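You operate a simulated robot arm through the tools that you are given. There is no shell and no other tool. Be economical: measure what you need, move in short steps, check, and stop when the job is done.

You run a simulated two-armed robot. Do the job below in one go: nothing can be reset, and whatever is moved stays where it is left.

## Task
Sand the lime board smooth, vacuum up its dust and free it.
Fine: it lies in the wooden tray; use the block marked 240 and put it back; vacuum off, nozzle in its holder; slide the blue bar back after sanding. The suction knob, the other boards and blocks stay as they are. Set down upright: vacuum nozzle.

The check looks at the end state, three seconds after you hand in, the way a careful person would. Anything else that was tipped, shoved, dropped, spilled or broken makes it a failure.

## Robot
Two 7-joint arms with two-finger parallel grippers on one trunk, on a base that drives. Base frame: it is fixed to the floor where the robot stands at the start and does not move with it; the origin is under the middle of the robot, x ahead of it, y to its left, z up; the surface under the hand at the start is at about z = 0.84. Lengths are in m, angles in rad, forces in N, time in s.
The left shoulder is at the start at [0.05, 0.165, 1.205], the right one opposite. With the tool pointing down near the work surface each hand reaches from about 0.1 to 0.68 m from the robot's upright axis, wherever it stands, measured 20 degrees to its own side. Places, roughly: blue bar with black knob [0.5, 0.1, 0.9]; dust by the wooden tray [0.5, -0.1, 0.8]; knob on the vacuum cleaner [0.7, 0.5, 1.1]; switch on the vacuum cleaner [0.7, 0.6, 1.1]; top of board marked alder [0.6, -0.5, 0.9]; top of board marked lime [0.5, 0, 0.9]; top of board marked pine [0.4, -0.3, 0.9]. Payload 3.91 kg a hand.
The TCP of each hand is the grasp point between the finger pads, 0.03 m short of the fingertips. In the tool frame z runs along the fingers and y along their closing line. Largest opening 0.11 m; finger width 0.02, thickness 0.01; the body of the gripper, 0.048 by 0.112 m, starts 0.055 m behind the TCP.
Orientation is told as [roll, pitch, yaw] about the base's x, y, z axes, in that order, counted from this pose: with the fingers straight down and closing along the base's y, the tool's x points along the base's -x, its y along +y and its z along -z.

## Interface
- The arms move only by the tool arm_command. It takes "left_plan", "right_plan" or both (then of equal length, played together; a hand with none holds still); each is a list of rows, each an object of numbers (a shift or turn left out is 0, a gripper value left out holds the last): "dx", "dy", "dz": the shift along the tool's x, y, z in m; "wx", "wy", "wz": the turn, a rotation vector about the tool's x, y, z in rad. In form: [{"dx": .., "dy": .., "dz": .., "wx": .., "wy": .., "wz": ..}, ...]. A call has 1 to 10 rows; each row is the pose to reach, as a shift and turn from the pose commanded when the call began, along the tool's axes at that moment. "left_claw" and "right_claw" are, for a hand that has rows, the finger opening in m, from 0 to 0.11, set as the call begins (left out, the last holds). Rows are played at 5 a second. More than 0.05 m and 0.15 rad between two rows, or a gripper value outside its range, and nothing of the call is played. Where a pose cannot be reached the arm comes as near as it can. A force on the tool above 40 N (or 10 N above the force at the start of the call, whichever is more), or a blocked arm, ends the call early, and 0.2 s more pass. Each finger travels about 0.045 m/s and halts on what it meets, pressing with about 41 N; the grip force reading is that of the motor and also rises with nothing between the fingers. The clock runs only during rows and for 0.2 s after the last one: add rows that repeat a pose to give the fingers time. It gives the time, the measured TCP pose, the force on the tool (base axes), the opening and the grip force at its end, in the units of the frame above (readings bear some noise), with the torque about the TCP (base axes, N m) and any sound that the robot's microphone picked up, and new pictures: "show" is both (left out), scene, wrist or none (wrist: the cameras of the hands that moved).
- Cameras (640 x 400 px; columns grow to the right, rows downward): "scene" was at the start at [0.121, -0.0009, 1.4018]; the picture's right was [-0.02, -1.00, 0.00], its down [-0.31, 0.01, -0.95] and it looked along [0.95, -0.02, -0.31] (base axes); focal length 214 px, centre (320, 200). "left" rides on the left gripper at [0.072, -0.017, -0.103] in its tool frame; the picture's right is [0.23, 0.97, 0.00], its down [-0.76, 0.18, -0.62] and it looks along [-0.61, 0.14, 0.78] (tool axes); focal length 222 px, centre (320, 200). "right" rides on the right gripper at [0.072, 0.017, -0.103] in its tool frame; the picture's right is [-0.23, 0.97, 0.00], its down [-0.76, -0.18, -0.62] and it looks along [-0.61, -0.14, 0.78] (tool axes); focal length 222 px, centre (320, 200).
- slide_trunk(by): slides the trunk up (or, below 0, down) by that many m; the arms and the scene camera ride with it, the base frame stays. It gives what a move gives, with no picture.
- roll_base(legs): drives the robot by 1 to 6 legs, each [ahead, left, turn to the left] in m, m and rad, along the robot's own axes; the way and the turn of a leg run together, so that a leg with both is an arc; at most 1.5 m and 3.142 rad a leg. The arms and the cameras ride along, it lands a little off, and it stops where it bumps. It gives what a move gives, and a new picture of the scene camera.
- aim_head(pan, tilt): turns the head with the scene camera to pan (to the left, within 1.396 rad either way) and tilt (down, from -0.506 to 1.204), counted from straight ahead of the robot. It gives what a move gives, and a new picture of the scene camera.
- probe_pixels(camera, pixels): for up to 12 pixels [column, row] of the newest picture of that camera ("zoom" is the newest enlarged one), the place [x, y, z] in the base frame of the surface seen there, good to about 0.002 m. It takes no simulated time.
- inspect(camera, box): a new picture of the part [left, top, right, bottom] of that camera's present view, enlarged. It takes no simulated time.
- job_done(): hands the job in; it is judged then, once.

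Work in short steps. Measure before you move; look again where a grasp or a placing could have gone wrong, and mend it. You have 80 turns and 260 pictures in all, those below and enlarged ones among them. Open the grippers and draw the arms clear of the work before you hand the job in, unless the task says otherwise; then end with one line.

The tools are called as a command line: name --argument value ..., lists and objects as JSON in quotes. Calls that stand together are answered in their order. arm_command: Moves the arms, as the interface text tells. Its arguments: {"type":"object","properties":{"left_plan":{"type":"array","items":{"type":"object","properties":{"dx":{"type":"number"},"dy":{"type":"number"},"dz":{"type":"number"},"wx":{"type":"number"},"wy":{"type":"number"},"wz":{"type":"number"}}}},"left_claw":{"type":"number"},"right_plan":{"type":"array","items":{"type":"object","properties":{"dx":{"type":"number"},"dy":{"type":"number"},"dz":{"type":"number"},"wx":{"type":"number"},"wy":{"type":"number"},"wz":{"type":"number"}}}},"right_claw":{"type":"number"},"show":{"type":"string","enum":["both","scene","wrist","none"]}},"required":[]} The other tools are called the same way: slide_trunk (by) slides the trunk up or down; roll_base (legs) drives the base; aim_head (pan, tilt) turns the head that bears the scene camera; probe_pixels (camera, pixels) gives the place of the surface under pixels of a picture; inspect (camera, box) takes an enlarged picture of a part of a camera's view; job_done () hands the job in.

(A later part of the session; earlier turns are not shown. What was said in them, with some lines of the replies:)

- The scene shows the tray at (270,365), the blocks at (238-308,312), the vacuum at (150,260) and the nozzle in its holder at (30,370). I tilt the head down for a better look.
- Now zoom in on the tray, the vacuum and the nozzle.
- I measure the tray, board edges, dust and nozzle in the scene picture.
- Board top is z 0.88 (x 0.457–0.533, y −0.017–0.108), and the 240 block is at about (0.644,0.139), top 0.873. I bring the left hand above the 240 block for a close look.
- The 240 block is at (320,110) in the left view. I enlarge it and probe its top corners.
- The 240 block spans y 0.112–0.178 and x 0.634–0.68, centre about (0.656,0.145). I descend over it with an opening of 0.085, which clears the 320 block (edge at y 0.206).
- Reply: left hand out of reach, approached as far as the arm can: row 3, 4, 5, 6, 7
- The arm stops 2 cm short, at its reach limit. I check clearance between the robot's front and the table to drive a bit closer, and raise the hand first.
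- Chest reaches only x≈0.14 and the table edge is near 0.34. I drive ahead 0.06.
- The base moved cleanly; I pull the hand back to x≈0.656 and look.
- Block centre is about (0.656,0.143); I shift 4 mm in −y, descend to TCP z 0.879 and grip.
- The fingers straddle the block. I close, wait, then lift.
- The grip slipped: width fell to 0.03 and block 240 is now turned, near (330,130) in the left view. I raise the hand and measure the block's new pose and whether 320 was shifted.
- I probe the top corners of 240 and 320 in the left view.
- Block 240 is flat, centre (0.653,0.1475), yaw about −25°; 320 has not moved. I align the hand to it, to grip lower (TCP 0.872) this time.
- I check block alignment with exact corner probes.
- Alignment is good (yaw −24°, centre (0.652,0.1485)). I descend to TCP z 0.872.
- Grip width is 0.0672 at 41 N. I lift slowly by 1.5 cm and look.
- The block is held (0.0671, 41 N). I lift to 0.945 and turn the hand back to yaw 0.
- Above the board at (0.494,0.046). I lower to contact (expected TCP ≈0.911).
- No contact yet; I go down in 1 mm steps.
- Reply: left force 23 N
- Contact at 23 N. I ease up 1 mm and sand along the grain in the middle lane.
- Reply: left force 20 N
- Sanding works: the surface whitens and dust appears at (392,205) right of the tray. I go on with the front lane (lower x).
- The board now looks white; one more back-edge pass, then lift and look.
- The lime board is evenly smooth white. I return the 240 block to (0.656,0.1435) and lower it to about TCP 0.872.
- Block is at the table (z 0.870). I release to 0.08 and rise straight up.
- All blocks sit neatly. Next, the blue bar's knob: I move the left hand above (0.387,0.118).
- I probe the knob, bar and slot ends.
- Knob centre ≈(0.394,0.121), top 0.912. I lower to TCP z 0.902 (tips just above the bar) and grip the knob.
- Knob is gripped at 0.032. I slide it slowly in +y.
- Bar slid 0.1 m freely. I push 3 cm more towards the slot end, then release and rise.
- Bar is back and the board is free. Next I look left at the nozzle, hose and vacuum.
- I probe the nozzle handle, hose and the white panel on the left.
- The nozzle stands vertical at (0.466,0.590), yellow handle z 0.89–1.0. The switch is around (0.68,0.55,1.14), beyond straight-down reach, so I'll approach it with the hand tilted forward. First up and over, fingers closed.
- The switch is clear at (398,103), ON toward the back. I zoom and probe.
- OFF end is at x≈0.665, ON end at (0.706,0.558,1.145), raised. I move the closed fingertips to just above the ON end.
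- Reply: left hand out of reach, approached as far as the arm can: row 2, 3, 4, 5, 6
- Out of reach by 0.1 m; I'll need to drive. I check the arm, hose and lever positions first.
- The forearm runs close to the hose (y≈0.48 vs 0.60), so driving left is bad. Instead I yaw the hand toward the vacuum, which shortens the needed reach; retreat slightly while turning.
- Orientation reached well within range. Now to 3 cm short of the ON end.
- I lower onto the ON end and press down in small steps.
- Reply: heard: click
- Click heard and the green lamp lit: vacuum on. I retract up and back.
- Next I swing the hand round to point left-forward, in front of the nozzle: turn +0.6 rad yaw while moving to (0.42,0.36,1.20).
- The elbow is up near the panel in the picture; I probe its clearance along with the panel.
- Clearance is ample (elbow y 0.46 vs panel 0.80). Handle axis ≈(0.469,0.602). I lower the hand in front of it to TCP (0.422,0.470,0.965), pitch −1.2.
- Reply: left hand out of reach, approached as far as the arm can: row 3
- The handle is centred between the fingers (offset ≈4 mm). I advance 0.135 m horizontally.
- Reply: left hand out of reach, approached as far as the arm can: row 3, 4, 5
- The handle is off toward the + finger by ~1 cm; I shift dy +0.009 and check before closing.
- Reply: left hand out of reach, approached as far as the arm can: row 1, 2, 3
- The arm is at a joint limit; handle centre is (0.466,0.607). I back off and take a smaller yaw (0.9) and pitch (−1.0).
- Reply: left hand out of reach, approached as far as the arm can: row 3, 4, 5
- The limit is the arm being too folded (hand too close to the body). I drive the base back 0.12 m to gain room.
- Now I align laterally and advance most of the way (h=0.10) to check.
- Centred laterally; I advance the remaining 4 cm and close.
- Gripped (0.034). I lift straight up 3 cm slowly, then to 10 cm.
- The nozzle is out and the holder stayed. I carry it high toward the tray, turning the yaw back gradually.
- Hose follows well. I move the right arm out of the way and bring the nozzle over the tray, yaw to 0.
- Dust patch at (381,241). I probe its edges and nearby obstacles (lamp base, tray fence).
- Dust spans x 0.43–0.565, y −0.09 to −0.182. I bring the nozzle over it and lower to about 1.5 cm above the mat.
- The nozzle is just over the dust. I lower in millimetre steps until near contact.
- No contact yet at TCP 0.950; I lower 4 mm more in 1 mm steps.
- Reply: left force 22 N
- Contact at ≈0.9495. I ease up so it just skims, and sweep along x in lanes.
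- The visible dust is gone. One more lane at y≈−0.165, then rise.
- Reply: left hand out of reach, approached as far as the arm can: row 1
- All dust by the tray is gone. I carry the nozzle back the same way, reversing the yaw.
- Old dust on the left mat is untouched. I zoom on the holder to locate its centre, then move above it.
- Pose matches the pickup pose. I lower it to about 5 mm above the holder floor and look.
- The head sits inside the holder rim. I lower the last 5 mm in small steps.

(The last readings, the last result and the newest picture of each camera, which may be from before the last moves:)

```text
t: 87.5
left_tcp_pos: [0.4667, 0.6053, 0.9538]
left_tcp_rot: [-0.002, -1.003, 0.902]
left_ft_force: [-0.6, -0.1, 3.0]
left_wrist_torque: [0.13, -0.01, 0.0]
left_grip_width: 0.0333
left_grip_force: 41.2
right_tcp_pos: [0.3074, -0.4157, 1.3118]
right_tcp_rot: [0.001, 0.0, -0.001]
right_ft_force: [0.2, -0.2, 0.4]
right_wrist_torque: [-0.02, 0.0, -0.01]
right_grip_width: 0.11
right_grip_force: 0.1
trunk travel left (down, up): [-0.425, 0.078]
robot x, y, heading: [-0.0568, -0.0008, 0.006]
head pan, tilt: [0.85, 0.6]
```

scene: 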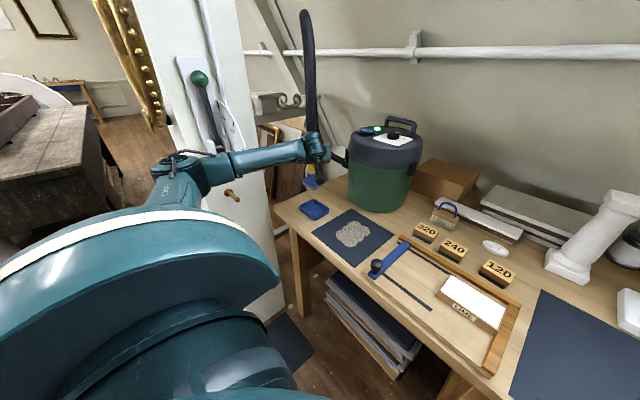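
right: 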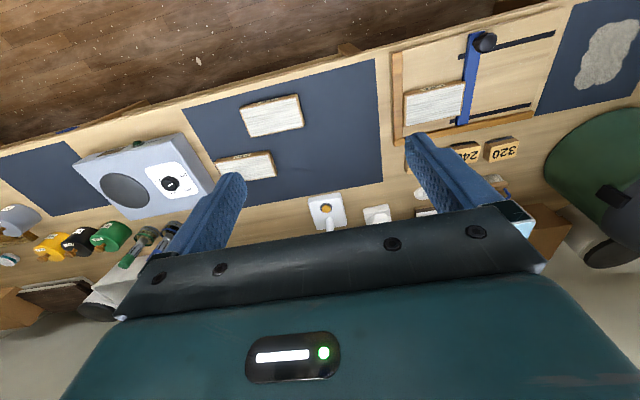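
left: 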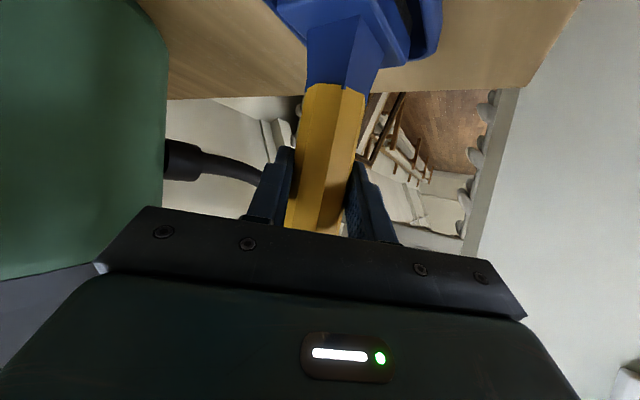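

Light contact (3 N): seated. I open and back off horizontally.

arm_command --left_plan '[{}, {}, {}, {}]' --left_claw 0.08 --show "none"

arm_command --left_plan '[{"dx": 0.0162, "dz": -0.0252}, {"dx": 0.0378, "dz": -0.0589}, {"dx": 0.0594, "dz": -0.0926}, {"dx": 0.0756, "dz": -0.1178}]' --show "both"

inspect --camera "left" --box '[200, 0, 480, 200]'

```text
t: 88.5
left_tcp_pos: [0.4656, 0.6064, 0.9528]
left_tcp_rot: [-0.001, -1.0, 0.9]
left_ft_force: [0.5, 1.0, -0.9]
left_wrist_torque: [0.01, 0.03, 0.02]
left_grip_width: 0.08
left_grip_force: 0.1
right_tcp_pos: [0.3091, -0.4153, 1.3119]
right_tcp_rot: [0.002, 0.0, 0.001]
right_ft_force: [0.3, -0.1, 0.3]
right_wrist_torque: [0.06, 0.0, -0.02]
right_grip_width: 0.1103
right_grip_force: 0.1
trunk travel left (down, up): [-0.425, 0.078]
robot x, y, heading: [-0.0606, -0.002, -0.002]
head pan, tilt: [0.85, 0.6]
```

```text
t: 89.5
left_tcp_pos: [0.3796, 0.4958, 0.9541]
left_tcp_rot: [-0.004, -1.0, 0.905]
left_ft_force: [0.9, 0.0, 0.1]
left_wrist_torque: [0.0, -0.01, 0.02]
left_grip_width: 0.0798
left_grip_force: 0.1
right_tcp_pos: [0.3083, -0.4145, 1.3119]
right_tcp_rot: [0.002, 0.0, 0.0]
right_ft_force: [0.2, -0.6, -0.3]
right_wrist_torque: [0.01, 0.03, -0.02]
right_grip_width: 0.1098
right_grip_force: 0.1
trunk travel left (down, up): [-0.425, 0.078]
robot x, y, heading: [-0.0592, -0.0014, 0.004]
head pan, tilt: [0.85, 0.6]
```

scene: 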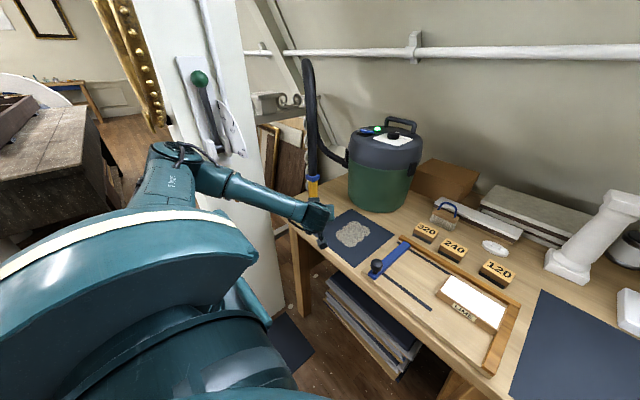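
left: 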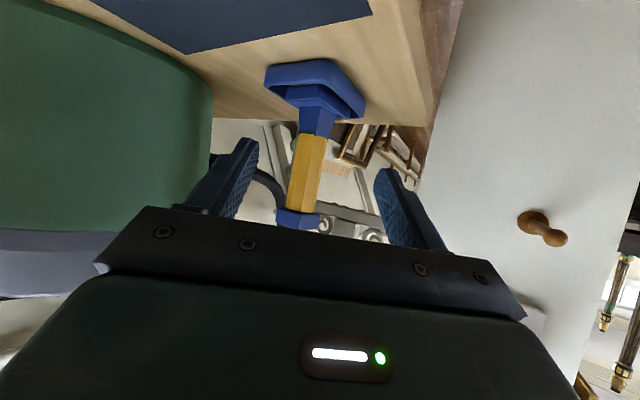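

```text
2.00 times, centred on (340, 100) of left
```

zoom: 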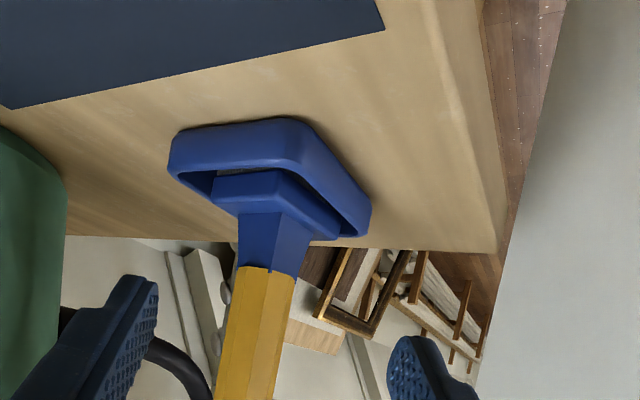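

Nozzle stands upright in its holder. Next the OFF switch: raise the hand, set yaw 0.6/pitch −0.9, and drive ahead 0.12 again.

arm_command --left_plan '[{"dx": -0.03, "dy": -0.009, "dz": -0.0325}, {"dx": -0.06, "dy": -0.018, "dz": -0.065}, {"dx": -0.09, "dy": -0.027, "dz": -0.0977, "wx": 0.05, "wz": 0.032}, {"dx": -0.12, "dy": -0.036, "dz": -0.13, "wx": 0.1, "wz": 0.064}, {"dx": -0.15, "dy": -0.045, "dz": -0.163, "wx": 0.15, "wz": 0.096}, {"dx": -0.18, "dy": -0.054, "dz": -0.195, "wx": 0.2, "wz": 0.128}, {"dx": -0.2102, "dy": -0.0622, "dz": -0.228, "wx": 0.2525, "wz": 0.162}, {"dx": -0.2102, "dy": -0.0622, "dz": -0.228, "wx": 0.2525, "wz": 0.162}]' --left_claw 0.0 --show "none"

arm_command --left_plan '[{"wy": 0.1}, {"wy": 0.1}]' --show "scene"

```text
t: 91.3
left_tcp_pos: [0.3819, 0.3967, 1.2538]
left_tcp_rot: [0.0, -1.0, 0.598]
left_ft_force: [0.7, -0.3, 0.5]
left_wrist_torque: [0.01, 0.0, 0.02]
left_grip_width: 0.0001
left_grip_force: 37.8
right_tcp_pos: [0.309, -0.4148, 1.3122]
right_tcp_rot: [0.0, 0.001, 0.001]
right_ft_force: [-0.2, -0.3, 0.3]
right_wrist_torque: [0.0, -0.02, -0.02]
right_grip_width: 0.1101
right_grip_force: 0.1
trunk travel left (down, up): [-0.425, 0.078]
robot x, y, heading: [-0.0627, -0.0025, 0.001]
head pan, tilt: [0.85, 0.6]
```

```text
t: 91.9
left_tcp_pos: [0.3807, 0.396, 1.2535]
left_tcp_rot: [-0.001, -0.898, 0.602]
left_ft_force: [0.6, -0.4, 0.1]
left_wrist_torque: [0.03, 0.02, 0.0]
left_grip_width: 0.0001
left_grip_force: 37.6
right_tcp_pos: [0.3086, -0.4151, 1.3126]
right_tcp_rot: [0.001, 0.0, 0.001]
right_ft_force: [0.7, 0.2, -0.5]
right_wrist_torque: [-0.04, 0.01, -0.01]
right_grip_width: 0.1098
right_grip_force: 0.0
trunk travel left (down, up): [-0.425, 0.078]
robot x, y, heading: [-0.0576, 0.0016, -0.003]
head pan, tilt: [0.85, 0.6]
```

scene: 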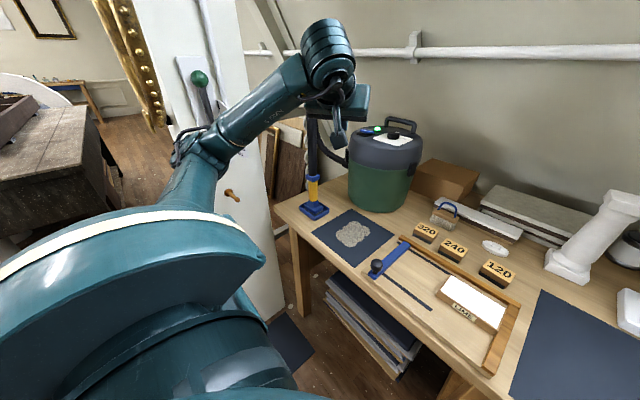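

Drive ahead 0.12.

roll_base --legs '[[0.12, 0, 0]]'

```text
t: 93.1
left_tcp_pos: [0.5005, 0.396, 1.2516]
left_tcp_rot: [-0.001, -0.899, 0.6]
left_ft_force: [-0.5, -0.2, -1.0]
left_wrist_torque: [0.03, 0.04, 0.04]
left_grip_width: 0.0
left_grip_force: 38.3
right_tcp_pos: [0.4301, -0.4143, 1.3119]
right_tcp_rot: [0.003, 0.002, 0.0]
right_ft_force: [-0.1, -0.3, 1.6]
right_wrist_torque: [-0.02, 0.03, 0.0]
right_grip_width: 0.11
right_grip_force: 0.1
trunk travel left (down, up): [-0.425, 0.078]
robot x, y, heading: [0.0524, -0.0001, -0.002]
head pan, tilt: [0.85, 0.6]
```

scene: 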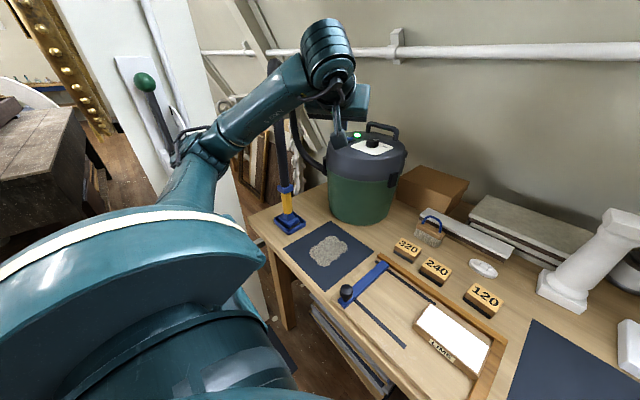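

Now move the closed fingertips above the OFF end (≈(0.668,0.556,1.145)).

arm_command --left_plan '[{"dx": -0.0168, "dy": 0.0073, "dz": 0.0362}, {"dx": -0.0337, "dy": 0.0147, "dz": 0.0724}, {"dx": -0.0505, "dy": 0.022, "dz": 0.1087}, {"dx": -0.0674, "dy": 0.0294, "dz": 0.1449}, {"dx": -0.0842, "dy": 0.0367, "dz": 0.1811}, {"dx": -0.0842, "dy": 0.0367, "dz": 0.1811}]' --show "wrist"

inspect --camera "left" --box '[240, 60, 440, 185]'

probe_pixels --camera "zoom" --pixels '[[320, 200], [260, 150], [350, 130], [300, 120], [400, 100], [350, 80]]'

```text
t: 94.5
left_tcp_pos: [0.6396, 0.5364, 1.2078]
left_tcp_rot: [-0.002, -0.9, 0.599]
left_ft_force: [-0.6, 0.5, 0.0]
left_wrist_torque: [0.01, 0.0, 0.03]
left_grip_width: 0.0
left_grip_force: 37.7
right_tcp_pos: [0.4289, -0.4145, 1.3124]
right_tcp_rot: [0.002, 0.0, 0.0]
right_ft_force: [0.4, 0.4, -0.2]
right_wrist_torque: [-0.01, -0.01, 0.01]
right_grip_width: 0.1098
right_grip_force: 0.1
trunk travel left (down, up): [-0.425, 0.078]
robot x, y, heading: [0.0596, -0.0017, 0.002]
head pan, tilt: [0.85, 0.6]
```

left: 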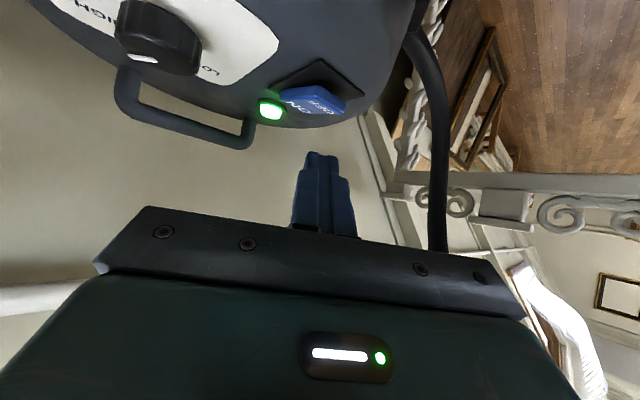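

```text
3.20 times, centred on (340, 122) of left
```

zoom: 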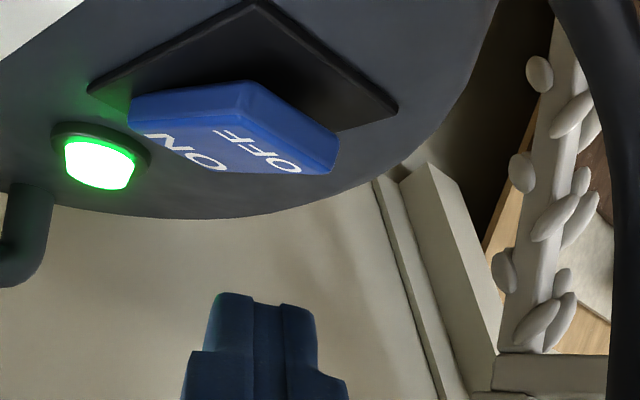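

```text
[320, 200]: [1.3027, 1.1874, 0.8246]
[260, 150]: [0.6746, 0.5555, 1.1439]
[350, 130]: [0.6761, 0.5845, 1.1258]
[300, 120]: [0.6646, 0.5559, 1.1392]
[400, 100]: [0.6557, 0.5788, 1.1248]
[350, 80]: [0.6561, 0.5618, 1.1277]
```

OFF end is raised at (0.665,0.556). I lower onto it and press.

arm_command --left_plan '[{"dx": 0.0091, "dy": 0.0009, "dz": 0.0305}, {"dx": 0.0154, "dy": 0.0009, "dz": 0.0355}, {"dx": 0.0201, "dy": 0.0009, "dz": 0.0392}, {"dx": 0.0232, "dy": 0.0009, "dz": 0.0417}]' --show "wrist"

```text
t: 95.5
left_tcp_pos: [0.6547, 0.5479, 1.1631]
left_tcp_rot: [0.0, -0.901, 0.6]
left_ft_force: [-0.1, 0.3, -0.1]
left_wrist_torque: [0.01, 0.01, 0.04]
left_grip_width: 0.0
left_grip_force: 37.9
right_tcp_pos: [0.4292, -0.4153, 1.312]
right_tcp_rot: [0.003, 0.0, 0.001]
right_ft_force: [0.3, 0.6, -0.4]
right_wrist_torque: [0.01, -0.01, 0.0]
right_grip_width: 0.1098
right_grip_force: 0.1
trunk travel left (down, up): [-0.425, 0.078]
robot x, y, heading: [0.0613, -0.0038, 0.004]
head pan, tilt: [0.85, 0.6]
heard: click
```

left: 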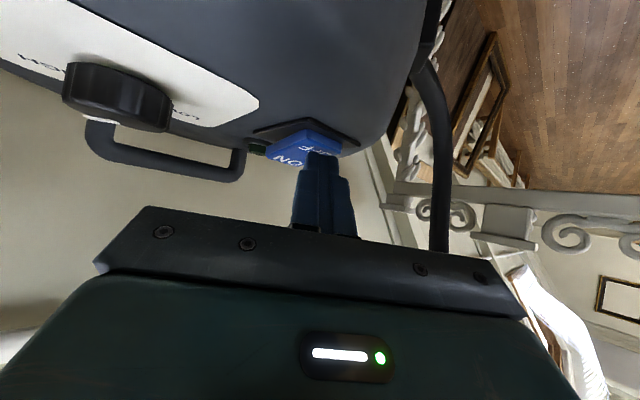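

Click heard and the lamp is dark: vacuum off. I retract up and back, opening the gripper afterwards.

arm_command --left_plan '[{"dx": -0.0157, "dz": -0.0125}, {"dx": -0.0313, "dz": -0.0249}, {"dx": -0.0313, "dz": -0.065}, {"dx": -0.0313, "dz": -0.11}, {"dx": -0.0313, "dz": -0.155}, {"dx": -0.0313, "dz": -0.2}, {"dx": -0.0313, "dz": -0.24}]' --show "wrist"

inspect --camera "left" --box '[180, 0, 420, 150]'

arm_command --left_plan '[{"dy": -0.04}, {"dy": -0.08}, {"dy": -0.12}, {"dy": -0.16}, {"dy": -0.2}]' --left_claw 0.11 --show "none"

aim_head --pan 0.35 --tilt 0.7

```text
t: 97.1
left_tcp_pos: [0.5127, 0.4506, 1.3357]
left_tcp_rot: [0.0, -0.901, 0.6]
left_ft_force: [0.0, -0.8, -0.1]
left_wrist_torque: [0.01, 0.0, -0.06]
left_grip_width: 0.0
left_grip_force: 37.2
right_tcp_pos: [0.4282, -0.4158, 1.3115]
right_tcp_rot: [0.002, 0.002, 0.001]
right_ft_force: [-0.2, 0.6, 0.1]
right_wrist_torque: [0.0, 0.02, 0.01]
right_grip_width: 0.1102
right_grip_force: 0.1
trunk travel left (down, up): [-0.425, 0.078]
robot x, y, heading: [0.057, 0.0009, 0.002]
head pan, tilt: [0.85, 0.6]
```

left: 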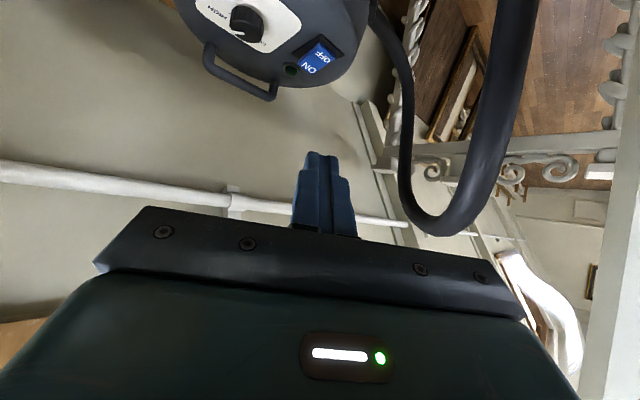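

```text
2.67 times, centred on (300, 75) of left
```

zoom: 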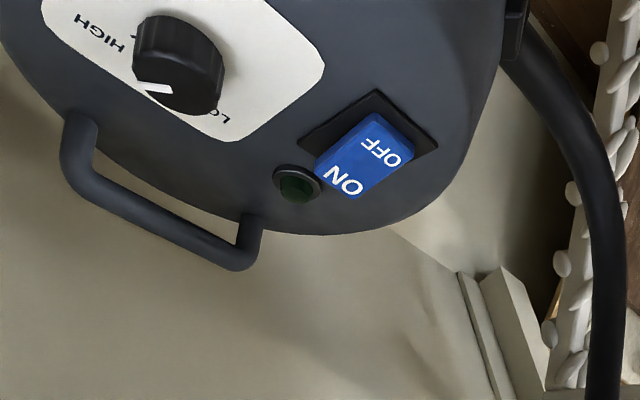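

```text
t: 98.3
left_tcp_pos: [0.6283, 0.2868, 1.3364]
left_tcp_rot: [0.0, -0.901, 0.6]
left_ft_force: [0.5, 0.5, -0.5]
left_wrist_torque: [0.04, -0.01, -0.01]
left_grip_width: 0.1046
left_grip_force: 0.1
right_tcp_pos: [0.4284, -0.4163, 1.3102]
right_tcp_rot: [0.002, 0.001, -0.001]
right_ft_force: [-1.0, -0.3, 0.0]
right_wrist_torque: [-0.01, 0.01, -0.04]
right_grip_width: 0.1102
right_grip_force: 0.1
trunk travel left (down, up): [-0.425, 0.078]
robot x, y, heading: [0.0576, 0.0011, -0.006]
head pan, tilt: [0.85, 0.6]
```

```text
t: 99.3
left_tcp_pos: [0.6269, 0.2871, 1.3368]
left_tcp_rot: [-0.001, -0.901, 0.6]
left_ft_force: [-0.9, 0.0, -0.1]
left_wrist_torque: [0.05, 0.01, 0.01]
left_grip_width: 0.1102
left_grip_force: 0.1
right_tcp_pos: [0.4282, -0.4146, 1.3109]
right_tcp_rot: [0.001, -0.001, -0.001]
right_ft_force: [0.8, 0.6, -0.4]
right_wrist_torque: [0.0, -0.01, 0.0]
right_grip_width: 0.1101
right_grip_force: 0.1
trunk travel left (down, up): [-0.425, 0.078]
robot x, y, heading: [0.0626, 0.0031, 0.001]
head pan, tilt: [0.351, 0.7]
```

scene: 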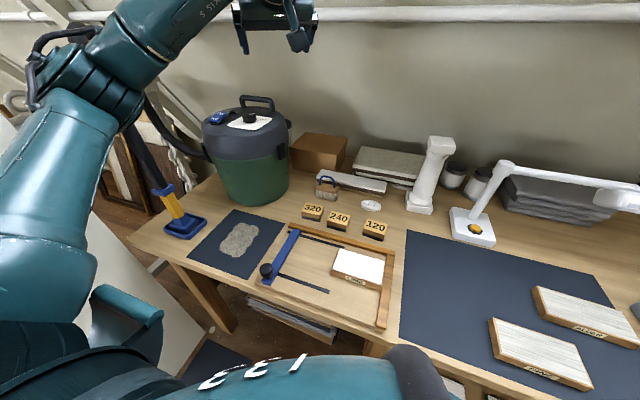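

Vacuum is off, knob unchanged, arms clear. A last close look at the tray and nozzle.

inspect --camera "scene" --box '[240, 180, 440, 340]'

inspect --camera "scene" --box '[120, 150, 280, 270]'

```text
2.50 times, centred on (340, 260) of scene
```

zoom: 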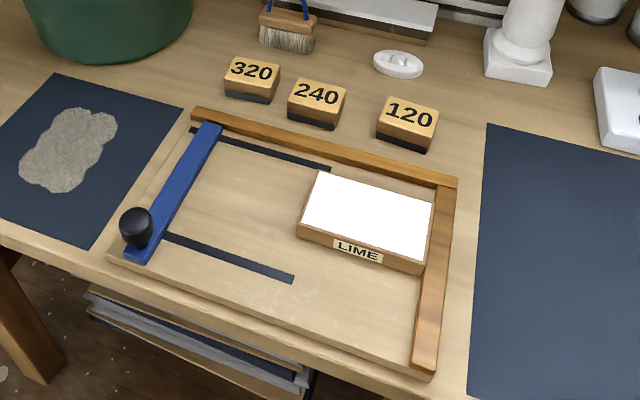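

```text
3.33 times, centred on (200, 210) of scene
```

zoom: 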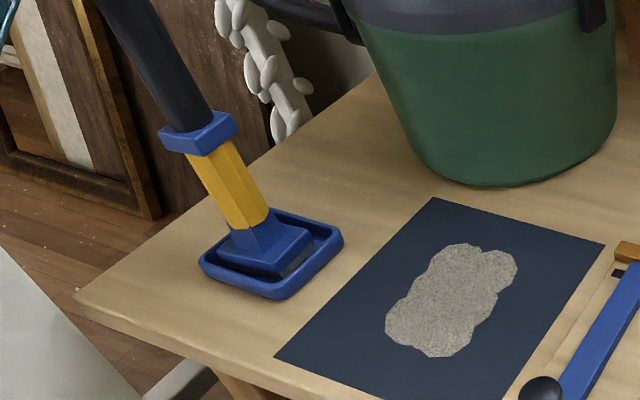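

Everything is as required: board smooth and free, its dust gone, block back, nozzle in its holder, vacuum off. I hand in.

job_done

```text
The job is handed in.
```

The lime board is sanded smooth with the 240 block and its dust is vacuumed up. The blue bar is slid back so the board is free, the vacuum is off, and the nozzle stands upright in its holder. The 240 block slipped out of the gripper once before sanding and turned slightly, but it is back in its place, and the dust already on the left mat was left alone as not the lime board's.
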